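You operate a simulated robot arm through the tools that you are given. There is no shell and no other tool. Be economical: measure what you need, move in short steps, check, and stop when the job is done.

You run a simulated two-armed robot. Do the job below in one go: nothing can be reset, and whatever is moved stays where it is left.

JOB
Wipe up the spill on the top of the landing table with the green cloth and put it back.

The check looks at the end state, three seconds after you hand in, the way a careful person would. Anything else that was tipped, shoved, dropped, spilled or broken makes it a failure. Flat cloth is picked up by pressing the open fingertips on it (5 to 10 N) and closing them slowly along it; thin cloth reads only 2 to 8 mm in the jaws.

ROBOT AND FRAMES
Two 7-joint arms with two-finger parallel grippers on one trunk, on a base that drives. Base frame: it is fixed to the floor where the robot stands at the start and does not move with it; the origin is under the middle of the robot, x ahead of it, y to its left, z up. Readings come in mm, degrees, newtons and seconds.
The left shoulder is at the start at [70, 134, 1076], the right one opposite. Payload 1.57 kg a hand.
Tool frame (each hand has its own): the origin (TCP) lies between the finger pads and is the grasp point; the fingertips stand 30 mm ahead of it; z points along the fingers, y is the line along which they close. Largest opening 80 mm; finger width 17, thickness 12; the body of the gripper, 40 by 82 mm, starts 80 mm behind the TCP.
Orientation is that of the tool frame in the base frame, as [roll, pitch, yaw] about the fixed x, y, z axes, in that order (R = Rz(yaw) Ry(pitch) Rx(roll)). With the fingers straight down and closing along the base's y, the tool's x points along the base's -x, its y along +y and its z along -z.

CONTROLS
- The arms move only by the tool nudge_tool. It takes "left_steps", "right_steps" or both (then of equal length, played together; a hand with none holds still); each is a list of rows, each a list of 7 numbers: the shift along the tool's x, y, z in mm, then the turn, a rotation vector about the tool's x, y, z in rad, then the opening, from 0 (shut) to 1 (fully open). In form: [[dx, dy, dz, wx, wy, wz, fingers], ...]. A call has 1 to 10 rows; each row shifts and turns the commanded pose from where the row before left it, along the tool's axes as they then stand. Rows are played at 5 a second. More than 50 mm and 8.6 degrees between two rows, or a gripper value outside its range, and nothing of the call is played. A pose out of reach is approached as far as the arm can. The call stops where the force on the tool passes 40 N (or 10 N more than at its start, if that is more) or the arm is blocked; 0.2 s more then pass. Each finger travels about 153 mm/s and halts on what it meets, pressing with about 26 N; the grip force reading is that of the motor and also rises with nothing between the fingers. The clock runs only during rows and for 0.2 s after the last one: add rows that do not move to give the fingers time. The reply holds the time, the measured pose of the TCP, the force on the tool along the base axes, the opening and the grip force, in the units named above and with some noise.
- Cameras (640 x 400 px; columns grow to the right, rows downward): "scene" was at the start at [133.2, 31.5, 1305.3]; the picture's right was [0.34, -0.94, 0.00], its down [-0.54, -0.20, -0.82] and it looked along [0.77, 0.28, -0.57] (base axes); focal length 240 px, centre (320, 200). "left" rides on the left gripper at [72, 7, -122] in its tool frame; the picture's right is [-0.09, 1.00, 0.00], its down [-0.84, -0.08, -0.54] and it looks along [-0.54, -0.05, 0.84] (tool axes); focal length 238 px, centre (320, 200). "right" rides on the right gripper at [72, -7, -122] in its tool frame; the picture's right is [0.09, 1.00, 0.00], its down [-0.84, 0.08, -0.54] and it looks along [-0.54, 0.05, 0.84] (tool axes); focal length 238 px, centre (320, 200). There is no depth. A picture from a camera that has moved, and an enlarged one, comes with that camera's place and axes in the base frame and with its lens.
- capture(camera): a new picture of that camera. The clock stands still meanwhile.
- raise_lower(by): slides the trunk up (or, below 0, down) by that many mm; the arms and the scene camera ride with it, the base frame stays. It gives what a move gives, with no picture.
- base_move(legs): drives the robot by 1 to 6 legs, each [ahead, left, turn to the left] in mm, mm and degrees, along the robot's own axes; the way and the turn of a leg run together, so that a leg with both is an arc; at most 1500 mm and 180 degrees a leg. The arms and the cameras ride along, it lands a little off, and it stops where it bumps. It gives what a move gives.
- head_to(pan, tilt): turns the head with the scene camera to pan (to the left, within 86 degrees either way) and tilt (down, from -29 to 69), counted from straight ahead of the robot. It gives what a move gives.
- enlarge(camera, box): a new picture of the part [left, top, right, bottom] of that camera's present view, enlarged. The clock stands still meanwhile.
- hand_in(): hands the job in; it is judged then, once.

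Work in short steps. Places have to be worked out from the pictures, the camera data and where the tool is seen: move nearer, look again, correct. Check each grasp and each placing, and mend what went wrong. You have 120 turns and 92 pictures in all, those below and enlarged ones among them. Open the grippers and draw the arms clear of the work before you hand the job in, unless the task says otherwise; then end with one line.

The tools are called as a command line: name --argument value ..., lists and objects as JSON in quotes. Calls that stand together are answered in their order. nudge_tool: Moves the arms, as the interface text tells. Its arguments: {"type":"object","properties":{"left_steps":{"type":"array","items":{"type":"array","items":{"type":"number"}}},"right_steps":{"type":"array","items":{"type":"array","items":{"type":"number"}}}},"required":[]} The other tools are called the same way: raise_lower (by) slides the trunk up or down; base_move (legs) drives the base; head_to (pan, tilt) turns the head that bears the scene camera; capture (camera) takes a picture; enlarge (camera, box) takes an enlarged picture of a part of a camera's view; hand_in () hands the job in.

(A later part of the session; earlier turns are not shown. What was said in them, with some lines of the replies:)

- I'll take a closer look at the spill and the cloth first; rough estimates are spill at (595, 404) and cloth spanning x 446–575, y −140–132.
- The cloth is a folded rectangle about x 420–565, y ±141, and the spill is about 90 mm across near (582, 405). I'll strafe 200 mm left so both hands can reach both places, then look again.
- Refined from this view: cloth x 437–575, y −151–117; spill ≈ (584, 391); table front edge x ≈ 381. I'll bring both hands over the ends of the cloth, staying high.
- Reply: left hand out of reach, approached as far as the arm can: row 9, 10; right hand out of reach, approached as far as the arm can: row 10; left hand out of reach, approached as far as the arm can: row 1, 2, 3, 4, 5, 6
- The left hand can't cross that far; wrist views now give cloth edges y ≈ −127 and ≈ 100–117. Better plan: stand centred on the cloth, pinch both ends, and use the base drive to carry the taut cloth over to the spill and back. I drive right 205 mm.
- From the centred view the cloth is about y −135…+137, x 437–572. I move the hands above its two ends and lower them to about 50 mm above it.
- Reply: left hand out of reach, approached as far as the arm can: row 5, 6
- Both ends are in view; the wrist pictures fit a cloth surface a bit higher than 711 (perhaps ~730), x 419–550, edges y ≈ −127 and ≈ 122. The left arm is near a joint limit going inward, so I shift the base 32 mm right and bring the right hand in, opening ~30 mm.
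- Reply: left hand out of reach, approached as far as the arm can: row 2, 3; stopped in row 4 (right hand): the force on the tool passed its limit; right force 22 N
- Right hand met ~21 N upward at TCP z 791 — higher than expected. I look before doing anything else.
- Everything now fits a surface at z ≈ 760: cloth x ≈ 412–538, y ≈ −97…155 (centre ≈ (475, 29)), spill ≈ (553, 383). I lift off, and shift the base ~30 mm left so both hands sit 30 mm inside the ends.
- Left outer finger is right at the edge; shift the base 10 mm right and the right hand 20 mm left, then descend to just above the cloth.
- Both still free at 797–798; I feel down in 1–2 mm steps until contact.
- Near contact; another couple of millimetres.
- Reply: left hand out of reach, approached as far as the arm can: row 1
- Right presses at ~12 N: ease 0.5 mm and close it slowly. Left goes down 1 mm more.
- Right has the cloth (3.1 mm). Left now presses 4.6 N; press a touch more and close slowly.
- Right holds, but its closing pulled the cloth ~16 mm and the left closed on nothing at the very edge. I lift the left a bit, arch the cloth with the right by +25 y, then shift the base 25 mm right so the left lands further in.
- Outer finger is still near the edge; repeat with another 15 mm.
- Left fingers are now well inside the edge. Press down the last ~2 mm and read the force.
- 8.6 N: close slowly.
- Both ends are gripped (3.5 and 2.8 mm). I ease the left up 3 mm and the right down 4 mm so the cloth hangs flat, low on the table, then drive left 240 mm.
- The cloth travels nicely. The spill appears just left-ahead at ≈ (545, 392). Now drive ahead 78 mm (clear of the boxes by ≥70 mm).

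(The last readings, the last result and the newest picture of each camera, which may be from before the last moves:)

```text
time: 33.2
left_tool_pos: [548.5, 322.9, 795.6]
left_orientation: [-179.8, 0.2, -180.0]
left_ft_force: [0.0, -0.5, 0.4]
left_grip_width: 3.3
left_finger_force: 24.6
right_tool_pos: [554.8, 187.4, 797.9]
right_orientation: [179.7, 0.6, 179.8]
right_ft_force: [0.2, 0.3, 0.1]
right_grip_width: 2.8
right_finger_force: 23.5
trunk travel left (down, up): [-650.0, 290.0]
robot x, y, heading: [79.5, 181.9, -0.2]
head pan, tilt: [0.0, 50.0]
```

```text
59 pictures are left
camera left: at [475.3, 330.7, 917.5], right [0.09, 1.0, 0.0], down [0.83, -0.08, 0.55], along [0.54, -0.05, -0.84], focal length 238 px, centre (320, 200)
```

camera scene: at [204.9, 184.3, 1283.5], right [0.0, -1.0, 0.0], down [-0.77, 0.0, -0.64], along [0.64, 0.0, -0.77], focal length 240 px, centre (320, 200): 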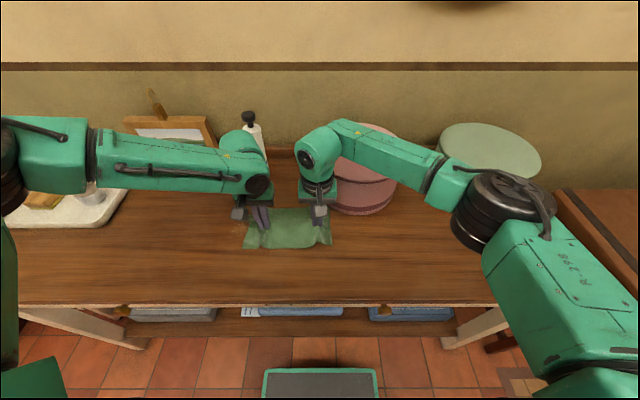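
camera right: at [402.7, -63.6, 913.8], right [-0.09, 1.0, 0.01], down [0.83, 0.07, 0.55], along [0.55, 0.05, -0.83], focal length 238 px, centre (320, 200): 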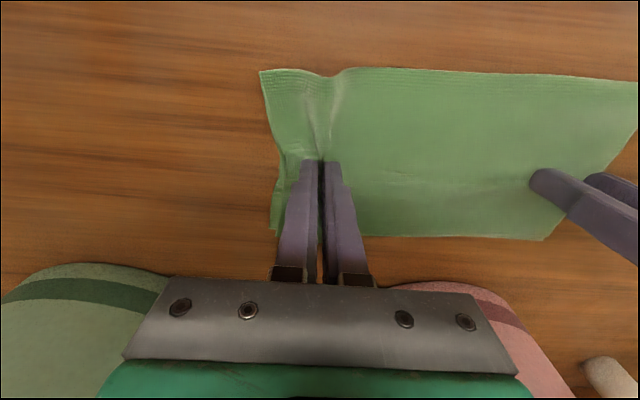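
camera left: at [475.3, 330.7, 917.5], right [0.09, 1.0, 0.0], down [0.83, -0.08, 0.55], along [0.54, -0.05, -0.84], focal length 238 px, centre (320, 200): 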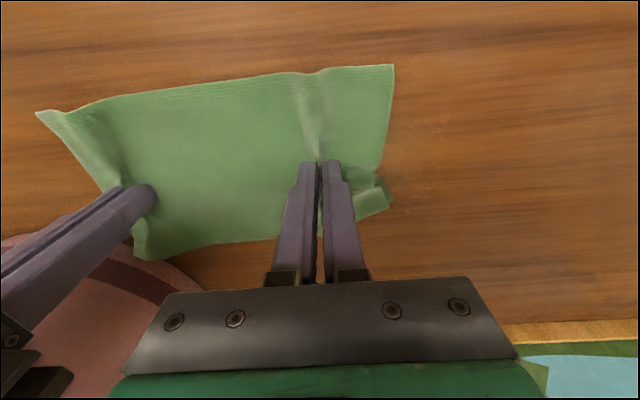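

Spill is right beside the cloth at ≈ (553, 395). Lower both hands to light contact, then sweep left 110 mm over it.

nudge_tool --left_steps '[[0, 0, 2, 0, 0, 0, 0], [0, 0, 1.5, 0, 0, 0, 0], [0, 0, 0, 0, 0, 0, 0]]' --right_steps '[[0, 0, 2, 0, 0, 0, 0], [0, 0, 2, 0, 0, 0, 0], [0, 0, 0, 0, 0, 0, 0]]'

base_move --legs '[[0, 110, 0]]'

capture --camera "left"

capture --camera "scene"

```text
time: 34.0
left_tool_pos: [550.9, 323.7, 792.1]
left_orientation: [-179.8, 0.3, -180.0]
left_ft_force: [-1.0, -0.8, 4.0]
left_grip_width: 3.3
left_finger_force: 24.8
right_tool_pos: [554.9, 188.2, 792.9]
right_orientation: [179.6, 0.5, 179.8]
right_ft_force: [1.0, 0.9, -0.1]
right_grip_width: 3.2
right_finger_force: 23.5
trunk travel left (down, up): [-650.0, 290.0]
robot x, y, heading: [80.3, 186.0, -0.0]
head pan, tilt: [0.0, 50.0]
```

```text
time: 35.2
left_tool_pos: [549.2, 433.8, 791.8]
left_orientation: [-179.8, 0.2, 179.9]
left_ft_force: [-0.5, -3.5, 5.5]
left_grip_width: 3.4
left_finger_force: 24.6
right_tool_pos: [555.5, 299.4, 793.1]
right_orientation: [179.7, 0.5, 179.7]
right_ft_force: [0.4, 1.4, -0.3]
right_grip_width: 2.6
right_finger_force: 24.3
trunk travel left (down, up): [-650.0, 290.0]
robot x, y, heading: [81.6, 294.6, -0.4]
head pan, tilt: [0.0, 50.0]
```

```text
58 pictures are left
camera left: at [476.1, 441.8, 913.6], right [0.09, 1.0, 0.0], down [0.83, -0.08, 0.55], along [0.54, -0.06, -0.84], focal length 238 px, centre (320, 200)
```

left: 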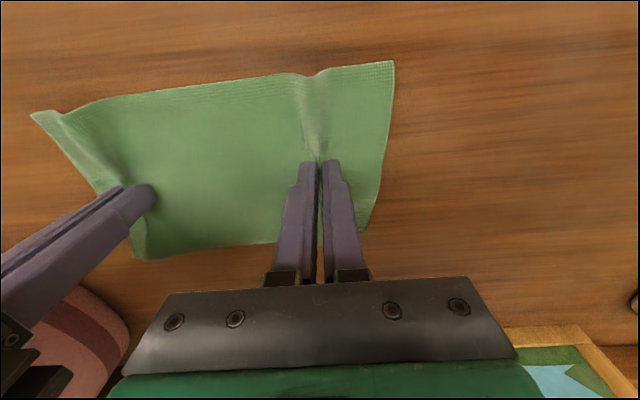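

```text
57 pictures are left
camera scene: at [205.8, 295.4, 1283.5], right [0.0, -1.0, 0.0], down [-0.77, 0.0, -0.64], along [0.64, 0.0, -0.77], focal length 240 px, centre (320, 200)
```

scene: 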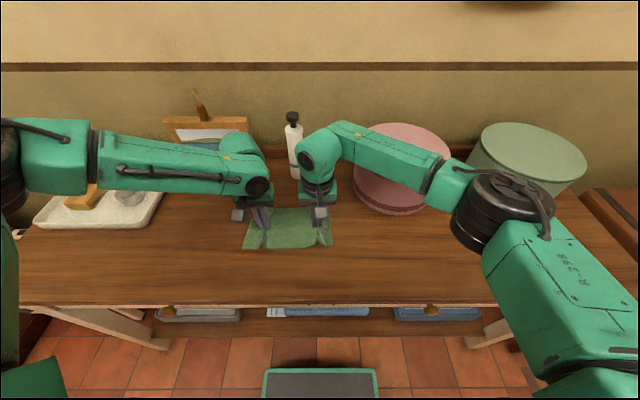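

The spill is now under the cloth between the two grips. Rub in x with both hands lightly pressed, then sweep sideways with the base.

nudge_tool --left_steps '[[10, 0, 0, 0, 0, 0, 0], [10, 0, 0, 0, 0, 0, 0], [10, 0, 0, 0, 0, 0, 0], [-10, 0, 0, 0, 0, 0, 0], [-10, 0, 0, 0, 0, 0, 0], [-10, 0, 0, 0, 0, 0, 0], [0, 0, 0, 0, 0, 0, 0]]' --right_steps '[[10, 0, 1, 0, 0, 0, 0], [10, 0, 0.5, 0, 0, 0, 0], [10, 0, 0, 0, 0, 0, 0], [-10, 0, 0, 0, 0, 0, 0], [-10, 0, 0, 0, 0, 0, 0], [-10, 0, 0, 0, 0, 0, 0], [0, 0, 0, 0, 0, 0, 0]]'

base_move --legs '[[0, 80, 0], [0, -80, 0], [20, 0, 0], [0, 90, 0]]'

capture --camera "right"

capture --camera "scene"

```text
time: 36.8
left_tool_pos: [550.0, 434.2, 791.9]
left_orientation: [-179.8, 0.3, 179.9]
left_ft_force: [-2.9, -1.2, 4.0]
left_grip_width: 3.5
left_finger_force: 23.8
right_tool_pos: [555.7, 299.3, 792.8]
right_orientation: [179.6, 0.6, 179.7]
right_ft_force: [-0.6, 0.6, 2.1]
right_grip_width: 3.0
right_finger_force: 24.3
trunk travel left (down, up): [-650.0, 290.0]
robot x, y, heading: [77.4, 292.6, -0.3]
head pan, tilt: [0.0, 50.0]
```

```text
time: 39.7
left_tool_pos: [569.1, 524.5, 792.1]
left_orientation: [-179.7, 0.4, 180.0]
left_ft_force: [0.7, -2.5, 5.5]
left_grip_width: 3.2
left_finger_force: 24.2
right_tool_pos: [576.4, 390.9, 792.1]
right_orientation: [179.7, 0.6, 179.7]
right_ft_force: [0.0, -0.2, 2.1]
right_grip_width: 3.3
right_finger_force: 24.2
trunk travel left (down, up): [-650.0, 290.0]
robot x, y, heading: [97.1, 384.5, -0.2]
head pan, tilt: [0.0, 50.0]
```

```text
56 pictures are left
camera right: at [502.0, 382.7, 914.0], right [-0.09, 1.0, 0.0], down [0.83, 0.07, 0.55], along [0.55, 0.05, -0.83], focal length 238 px, centre (320, 200)
```

right: 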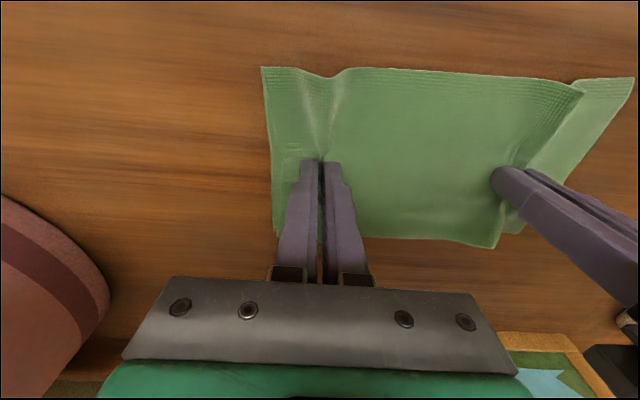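

```text
55 pictures are left
camera scene: at [225.5, 385.9, 1283.6], right [0.0, -1.0, 0.0], down [-0.77, 0.0, -0.64], along [0.64, 0.0, -0.77], focal length 240 px, centre (320, 200)
```

scene: 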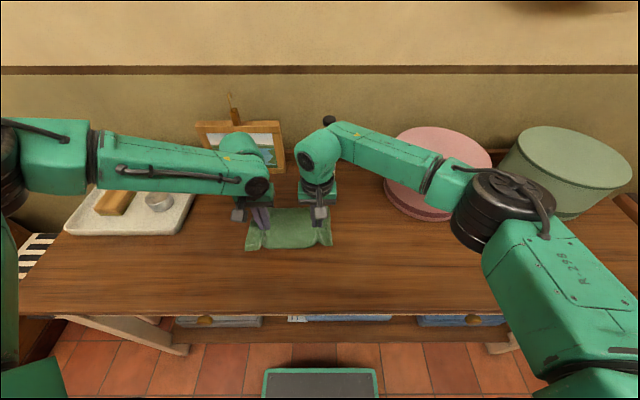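

Sweep back to the right at a slightly nearer x, uncovering the spill place, then inspect.

base_move --legs '[[0, -90, 0], [-30, 0, 0], [0, 90, 0], [0, -210, 0]]'

capture --camera "left"

capture --camera "scene"

```text
time: 43.1
left_tool_pos: [538.7, 315.8, 791.6]
left_orientation: [-179.6, 0.3, -179.9]
left_ft_force: [1.2, -0.7, 3.5]
left_grip_width: 3.1
left_finger_force: 24.6
right_tool_pos: [545.2, 181.1, 791.7]
right_orientation: [179.6, 0.4, -180.0]
right_ft_force: [0.9, 1.4, 2.2]
right_grip_width: 2.8
right_finger_force: 23.7
trunk travel left (down, up): [-650.0, 290.0]
robot x, y, heading: [66.7, 174.7, -0.1]
head pan, tilt: [0.0, 50.0]
```

```text
54 pictures are left
camera left: at [464.6, 322.8, 913.6], right [0.09, 1.0, 0.0], down [0.83, -0.07, 0.55], along [0.54, -0.05, -0.84], focal length 238 px, centre (320, 200)
```

left: 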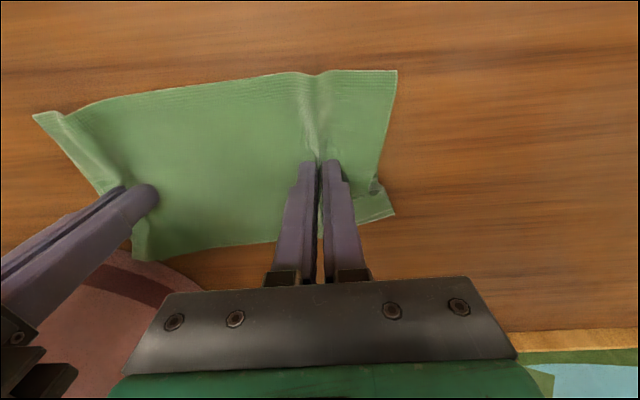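

```text
53 pictures are left
camera scene: at [195.4, 174.8, 1283.6], right [0.0, -1.0, 0.0], down [-0.77, 0.0, -0.64], along [0.64, 0.0, -0.77], focal length 240 px, centre (320, 200)
```

scene: 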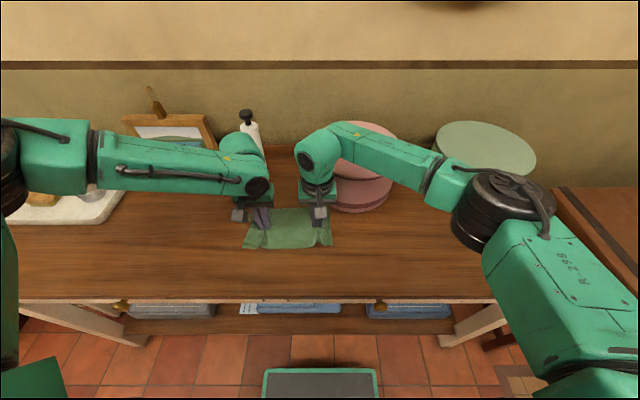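

The spill place looks clean; check it enlarged.

enlarge --camera "left" --box '[370, 60, 610, 260]'

```text
2.00 times, centred on (490, 160) of left
camera zoom: at [464.6, 322.8, 913.6], right [0.09, 1.0, 0.0], down [0.83, -0.07, 0.55], along [0.54, -0.05, -0.84], focal length 477 px, centre (-20, 280)
```

zoom: 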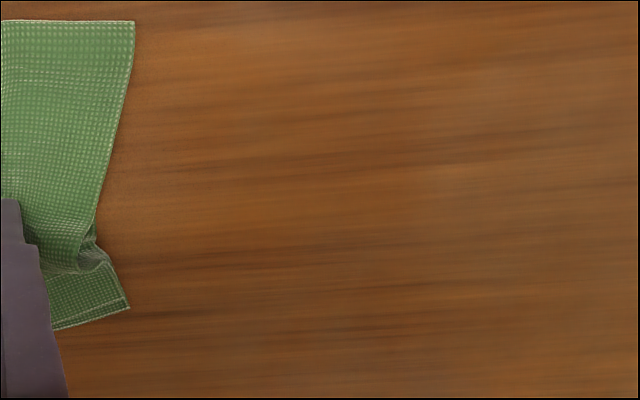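

Table is clean. Now carry the cloth back: hands up 3 mm, back 69 mm, then right 219 mm, so the hands are at the original grip place (mid ≈ (473, 29)).

nudge_tool --left_steps '[[0, 0, -3, 0, 0, 0, 0], [0, 0, 0, 0, 0, 0, 0]]' --right_steps '[[0, 0, -3, 0, 0, 0, 0], [0, 0, 0, 0, 0, 0, 0]]'

base_move --legs '[[-69, 0, 0], [0, -219, 0]]'

capture --camera "left"

capture --camera "right"

```text
time: 43.7
left_tool_pos: [538.8, 315.8, 794.4]
left_orientation: [-179.6, 0.2, -179.9]
left_ft_force: [-0.3, -0.5, -0.1]
left_grip_width: 3.3
left_finger_force: 24.0
right_tool_pos: [546.2, 181.1, 795.5]
right_orientation: [179.5, 0.5, -180.0]
right_ft_force: [-0.2, 0.2, -0.2]
right_grip_width: 3.0
right_finger_force: 24.2
trunk travel left (down, up): [-650.0, 290.0]
robot x, y, heading: [65.6, 178.0, -0.0]
head pan, tilt: [0.0, 50.0]
```

```text
time: 46.0
left_tool_pos: [470.5, 98.5, 794.7]
left_orientation: [-179.7, 0.3, -179.8]
left_ft_force: [0.0, -0.4, 0.4]
left_grip_width: 3.1
left_finger_force: 23.9
right_tool_pos: [478.3, -35.4, 794.6]
right_orientation: [179.7, 0.5, -179.9]
right_ft_force: [-0.1, 0.0, 0.1]
right_grip_width: 2.9
right_finger_force: 24.2
trunk travel left (down, up): [-650.0, 290.0]
robot x, y, heading: [-1.5, -44.8, 0.1]
head pan, tilt: [0.0, 50.0]
```

```text
51 pictures are left
camera left: at [396.6, 106.1, 916.1], right [0.09, 1.0, 0.0], down [0.83, -0.07, 0.55], along [0.54, -0.05, -0.84], focal length 238 px, centre (320, 200)
```

left: 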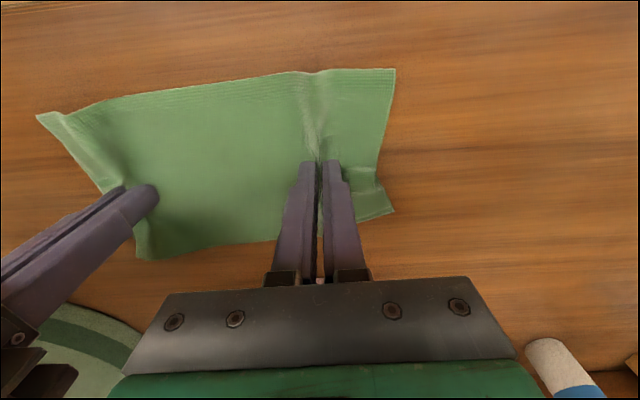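

```text
50 pictures are left
camera right: at [404.3, -43.6, 916.7], right [-0.09, 1.0, 0.01], down [0.83, 0.07, 0.55], along [0.55, 0.06, -0.84], focal length 238 px, centre (320, 200)
```

right: 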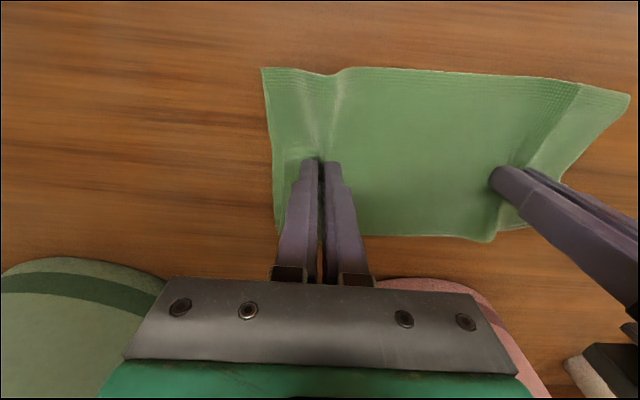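

Back in place. Press lightly and open both slowly along the cloth so the gathers spread out.

nudge_tool --left_steps '[[0, 0, 2, 0, 0, 0, 0], [0, 0, 1.3, 0, 0, 0, 0], [0, 0, 0, 0, 0, 0, 0.06], [0, 0, 0, 0, 0, 0, 0.12], [0, 0, 0, 0, 0, 0, 0.18], [0, 0, 0, 0, 0, 0, 0.24], [0, 0, 0, 0, 0, 0, 0.3], [0, 0, 0, 0, 0, 0, 0.36], [0, 0, 0, 0, 0, 0, 0.4], [0, 0, 0, 0, 0, 0, 0.4]]' --right_steps '[[0, 0, 2, 0, 0, 0, 0], [0, 0, 1.6, 0, 0, 0, 0], [0, 0, 0, 0, 0, 0, 0.06], [0, 0, 0, 0, 0, 0, 0.12], [0, 0, 0, 0, 0, 0, 0.18], [0, 0, 0, 0, 0, 0, 0.24], [0, 0, 0, 0, 0, 0, 0.3], [0, 0, 0, 0, 0, 0, 0.36], [0, 0, 0, 0, 0, 0, 0.4], [0, 0, 0, 0, 0, 0, 0.4]]'

capture --camera "left"

capture --camera "right"

```text
time: 48.2
left_tool_pos: [470.2, 98.0, 791.8]
left_orientation: [-179.7, 0.3, -179.8]
left_ft_force: [0.3, -2.6, 8.1]
left_grip_width: 27.5
left_finger_force: 0.0
right_tool_pos: [477.3, -36.6, 792.4]
right_orientation: [179.7, 0.6, 180.0]
right_ft_force: [-0.1, 0.5, 3.6]
right_grip_width: 30.5
right_finger_force: 0.0
trunk travel left (down, up): [-650.0, 290.0]
robot x, y, heading: [2.2, -41.8, 0.1]
head pan, tilt: [0.0, 50.0]
```

```text
49 pictures are left
camera left: at [395.5, 106.0, 913.4], right [0.09, 1.0, 0.0], down [0.83, -0.07, 0.55], along [0.55, -0.05, -0.84], focal length 238 px, centre (320, 200)
```

left: 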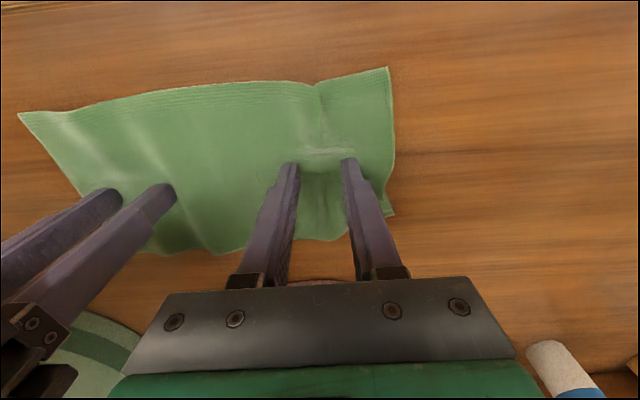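

```text
48 pictures are left
camera right: at [403.6, -44.3, 913.9], right [-0.09, 1.0, 0.01], down [0.83, 0.07, 0.55], along [0.55, 0.06, -0.83], focal length 238 px, centre (320, 200)
```

right: 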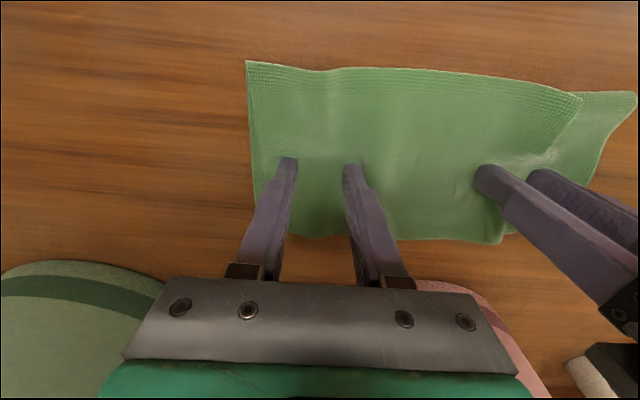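

Gathers are opening up. While pressed, I draw both hands outward ~18 mm to pull the cloth taut.

nudge_tool --left_steps '[[0, 3, 0, 0, 0, 0, 0.4], [0, 5, 0, 0, 0, 0, 0.4], [0, 5, 0, 0, 0, 0, 0.4], [0, 5, 0, 0, 0, 0, 0.4], [0, 0, 0, 0, 0, 0, 0.4]]' --right_steps '[[0, -3, 0.7, 0, 0, 0, 0.4], [0, -5, 0, 0, 0, 0, 0.4], [0, -5, 0, 0, 0, 0, 0.4], [0, -5, 0, 0, 0, 0, 0.4], [0, 0, 0, 0, 0, 0, 0.4]]'

capture --camera "left"

capture --camera "right"

```text
time: 49.4
left_tool_pos: [469.1, 117.2, 791.8]
left_orientation: [-179.7, 0.4, -179.8]
left_ft_force: [1.7, -4.9, 6.1]
left_grip_width: 28.7
left_finger_force: 0.0
right_tool_pos: [476.7, -52.8, 792.9]
right_orientation: [179.6, 0.6, -179.9]
right_ft_force: [-0.1, 8.9, 11.1]
right_grip_width: 25.9
right_finger_force: 0.1
trunk travel left (down, up): [-650.0, 290.0]
robot x, y, heading: [2.7, -38.9, -0.2]
head pan, tilt: [0.0, 50.0]
```

```text
47 pictures are left
camera left: at [394.7, 124.9, 913.6], right [0.09, 1.0, -0.01], down [0.83, -0.07, 0.55], along [0.55, -0.05, -0.84], focal length 238 px, centre (320, 200)
```

left: 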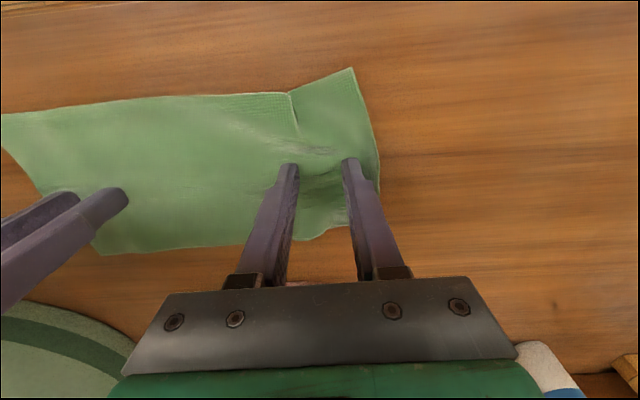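

```text
46 pictures are left
camera right: at [402.8, -61.4, 913.8], right [-0.09, 1.0, 0.01], down [0.83, 0.07, 0.55], along [0.55, 0.06, -0.83], focal length 238 px, centre (320, 200)
```

right: 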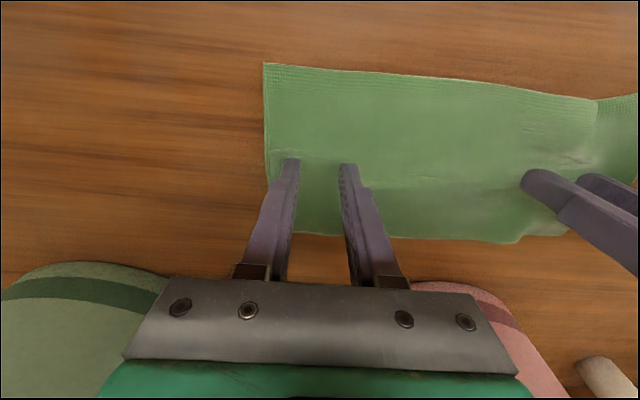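

Right end is smooth; the left end has a small fold. Lift the left to see how it lies, keeping the right pressed as anchor.

nudge_tool --left_steps '[[0, 0, -6, 0, 0, 0, 0.4], [0, 8, -12, 0, 0, 0, 0.4], [0, 15, -12, 0, 0, 0, 0.4], [0, 20, -10, 0, 0, 0, 0.4], [0, 20, 0, 0, 0, 0, 0.4], [0, 0, 0, 0, 0, 0, 0.4]]'

capture --camera "left"

enlarge --camera "scene" --box '[160, 150, 400, 300]'

```text
time: 50.8
left_tool_pos: [466.2, 180.4, 831.2]
left_orientation: [-179.8, 0.4, -179.7]
left_ft_force: [-0.5, -0.5, -0.4]
left_grip_width: 31.9
left_finger_force: 0.0
right_tool_pos: [476.3, -54.3, 792.1]
right_orientation: [179.7, 0.7, 179.9]
right_ft_force: [0.7, 4.8, 17.5]
right_grip_width: 26.5
right_finger_force: 0.0
trunk travel left (down, up): [-650.0, 290.0]
robot x, y, heading: [3.6, -41.0, 0.1]
head pan, tilt: [0.0, 50.0]
```

```text
45 pictures are left
camera left: at [392.7, 187.8, 953.2], right [0.09, 1.0, -0.01], down [0.83, -0.07, 0.55], along [0.55, -0.05, -0.84], focal length 238 px, centre (320, 200)
```

left: 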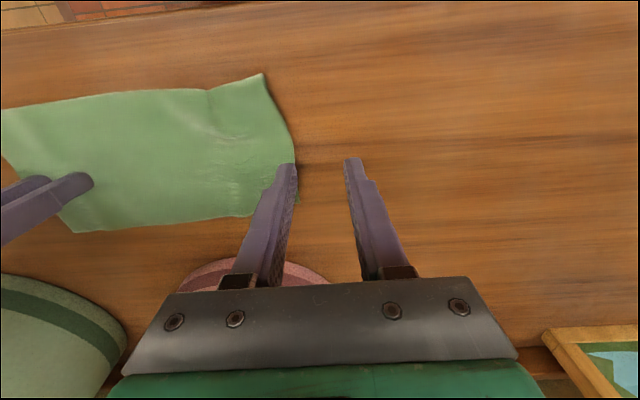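

```text
2.67 times, centred on (280, 225) of scene
camera zoom: at [125.3, -40.9, 1283.8], right [0.0, -1.0, 0.0], down [-0.76, 0.0, -0.64], along [0.64, 0.0, -0.76], focal length 640 px, centre (427, 133)
```

zoom: 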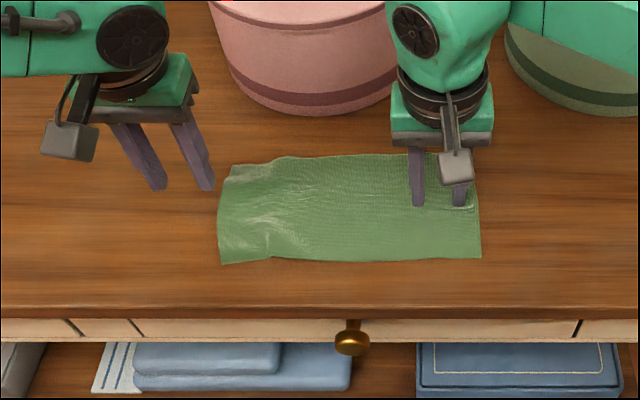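

The cloth lies at x ≈ 413–531, y ≈ −92…162, essentially its original place and full length. Now lift the right hand clear and look at the whole.

nudge_tool --right_steps '[[0, 0, -4, 0, 0, 0, 0.42], [0, 0, -10, 0, 0, 0, 0.42], [0, 0, -20, 0, 0, 0, 0.42], [0, -20, -30, 0, 0, 0, 0.42], [0, -30, -30, 0, 0, 0, 0.42], [0, -40, -20, 0, 0, 0, 0.42], [0, -40, 0, 0, 0, 0, 0.42], [0, 0, 0, 0, 0, 0, 0.42]]' --left_steps '[[0, 0, 0, 0, 0, 0, 0.4], [0, 0, -10, 0, 0, 0, 0.4], [0, 10, -20, 0, 0, 0, 0.4], [0, 20, -20, 0, 0, 0, 0.4], [0, 30, -20, 0, 0, 0, 0.4], [0, 30, 0, 0, 0, 0, 0.4], [0, 30, 0, 0, 0, 0, 0.4], [0, 0, 0, 0, 0, 0, 0.4]]'

enlarge --camera "scene" --box '[160, 150, 400, 300]'

capture --camera "scene"

```text
time: 52.6
left_tool_pos: [468.8, 300.8, 897.5]
left_orientation: [-179.7, 0.3, -179.8]
left_ft_force: [-0.2, -0.4, 1.2]
left_grip_width: 32.1
left_finger_force: 0.0
right_tool_pos: [476.7, -183.5, 903.8]
right_orientation: [179.7, 0.5, -179.9]
right_ft_force: [0.0, -0.2, -0.1]
right_grip_width: 33.6
right_finger_force: 0.1
trunk travel left (down, up): [-650.0, 290.0]
robot x, y, heading: [3.1, -43.3, -0.2]
head pan, tilt: [0.0, 50.0]
```

```text
2.67 times, centred on (280, 225) of scene
camera zoom: at [128.2, -41.2, 1283.4], right [0.0, -1.0, 0.0], down [-0.77, 0.0, -0.64], along [0.64, 0.0, -0.77], focal length 640 px, centre (427, 133)
```

zoom: 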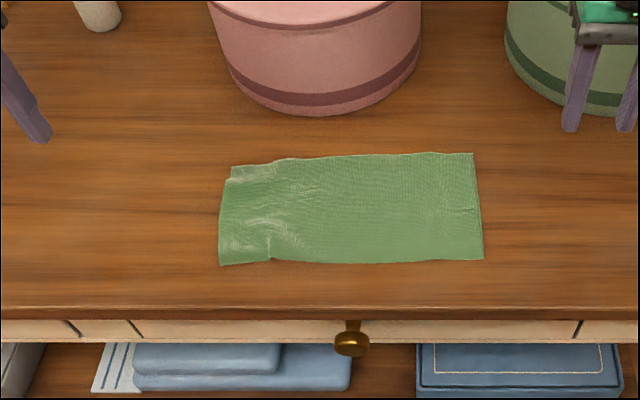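

```text
42 pictures are left
camera scene: at [128.2, -41.2, 1283.4], right [0.0, -1.0, 0.0], down [-0.77, 0.0, -0.64], along [0.64, 0.0, -0.77], focal length 240 px, centre (320, 200)
```

scene: 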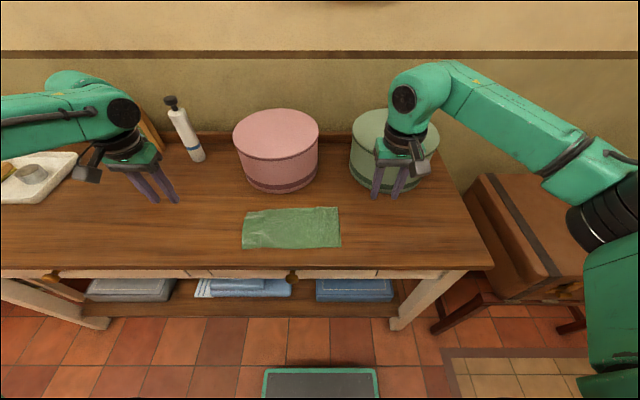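

The cloth lies flat in its place. Raise both arms with grippers open, and check the spill place once more.

nudge_tool --left_steps '[[5, 0, -30, 0, 0, 0, 1], [5, 15, -30, 0, 0, 0, 1], [5, 15, -30, 0, 0, 0, 1], [5, 15, -30, 0, 0, 0, 1], [5, 15, -30, 0, 0, 0, 1], [0, 0, 0, 0, 0, 0, 1]]' --right_steps '[[5, 0, -30, 0, 0, 0, 1], [5, -5, -30, 0, 0, 0, 1], [5, -5, -30, 0, 0, 0, 1], [5, -5, -30, 0, 0, 0, 1], [5, 0, -30, 0, 0, 0, 1], [0, 0, 0, 0, 0, 0, 1]]'

capture --camera "left"

enlarge --camera "scene" --box '[60, 140, 300, 290]'

```text
time: 54.0
left_tool_pos: [441.9, 359.1, 1048.9]
left_orientation: [-179.8, 0.2, -179.9]
left_ft_force: [0.1, 0.1, 0.3]
left_grip_width: 80.0
left_finger_force: 0.1
right_tool_pos: [451.7, -199.4, 1052.8]
right_orientation: [179.6, 0.4, 179.9]
right_ft_force: [1.0, 0.1, 0.1]
right_grip_width: 80.1
right_finger_force: 0.1
trunk travel left (down, up): [-650.0, 290.0]
robot x, y, heading: [0.9, -43.6, -0.0]
head pan, tilt: [0.0, 50.0]
```

```text
41 pictures are left
camera left: at [368.9, 367.1, 1171.3], right [0.09, 1.0, 0.0], down [0.83, -0.07, 0.55], along [0.54, -0.05, -0.84], focal length 238 px, centre (320, 200)
```

left: 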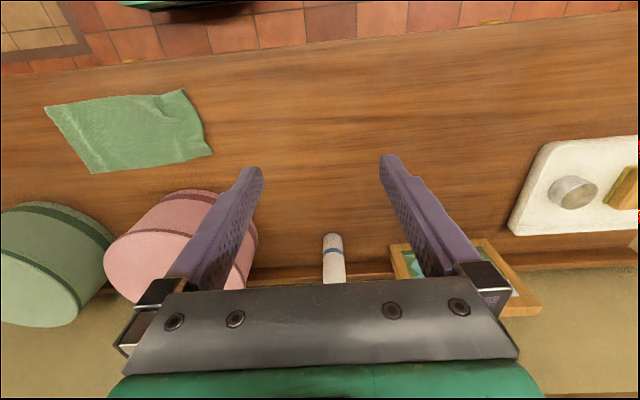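

```text
2.67 times, centred on (180, 215) of scene
camera zoom: at [128.8, -42.0, 1283.3], right [0.0, -1.0, 0.0], down [-0.77, 0.0, -0.64], along [0.64, 0.0, -0.77], focal length 640 px, centre (693, 160)
```

zoom: 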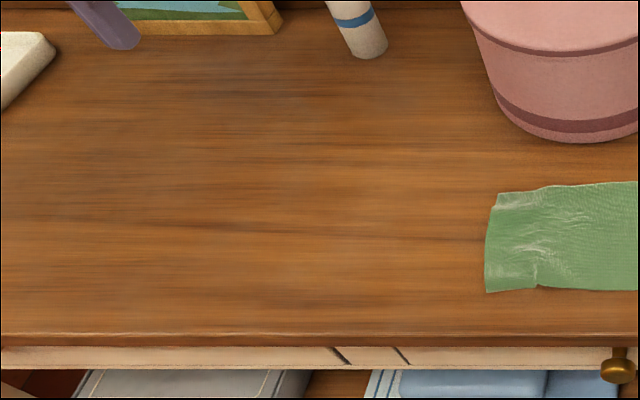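

The table is clean, the cloth is back in place, and nothing else has moved; handing in.

hand_in

```text
The job is handed in.
```

The spill is wiped up and the green cloth is back in its original place, lying flat apart from slight wrinkles at its left end; nothing else on the table was moved.
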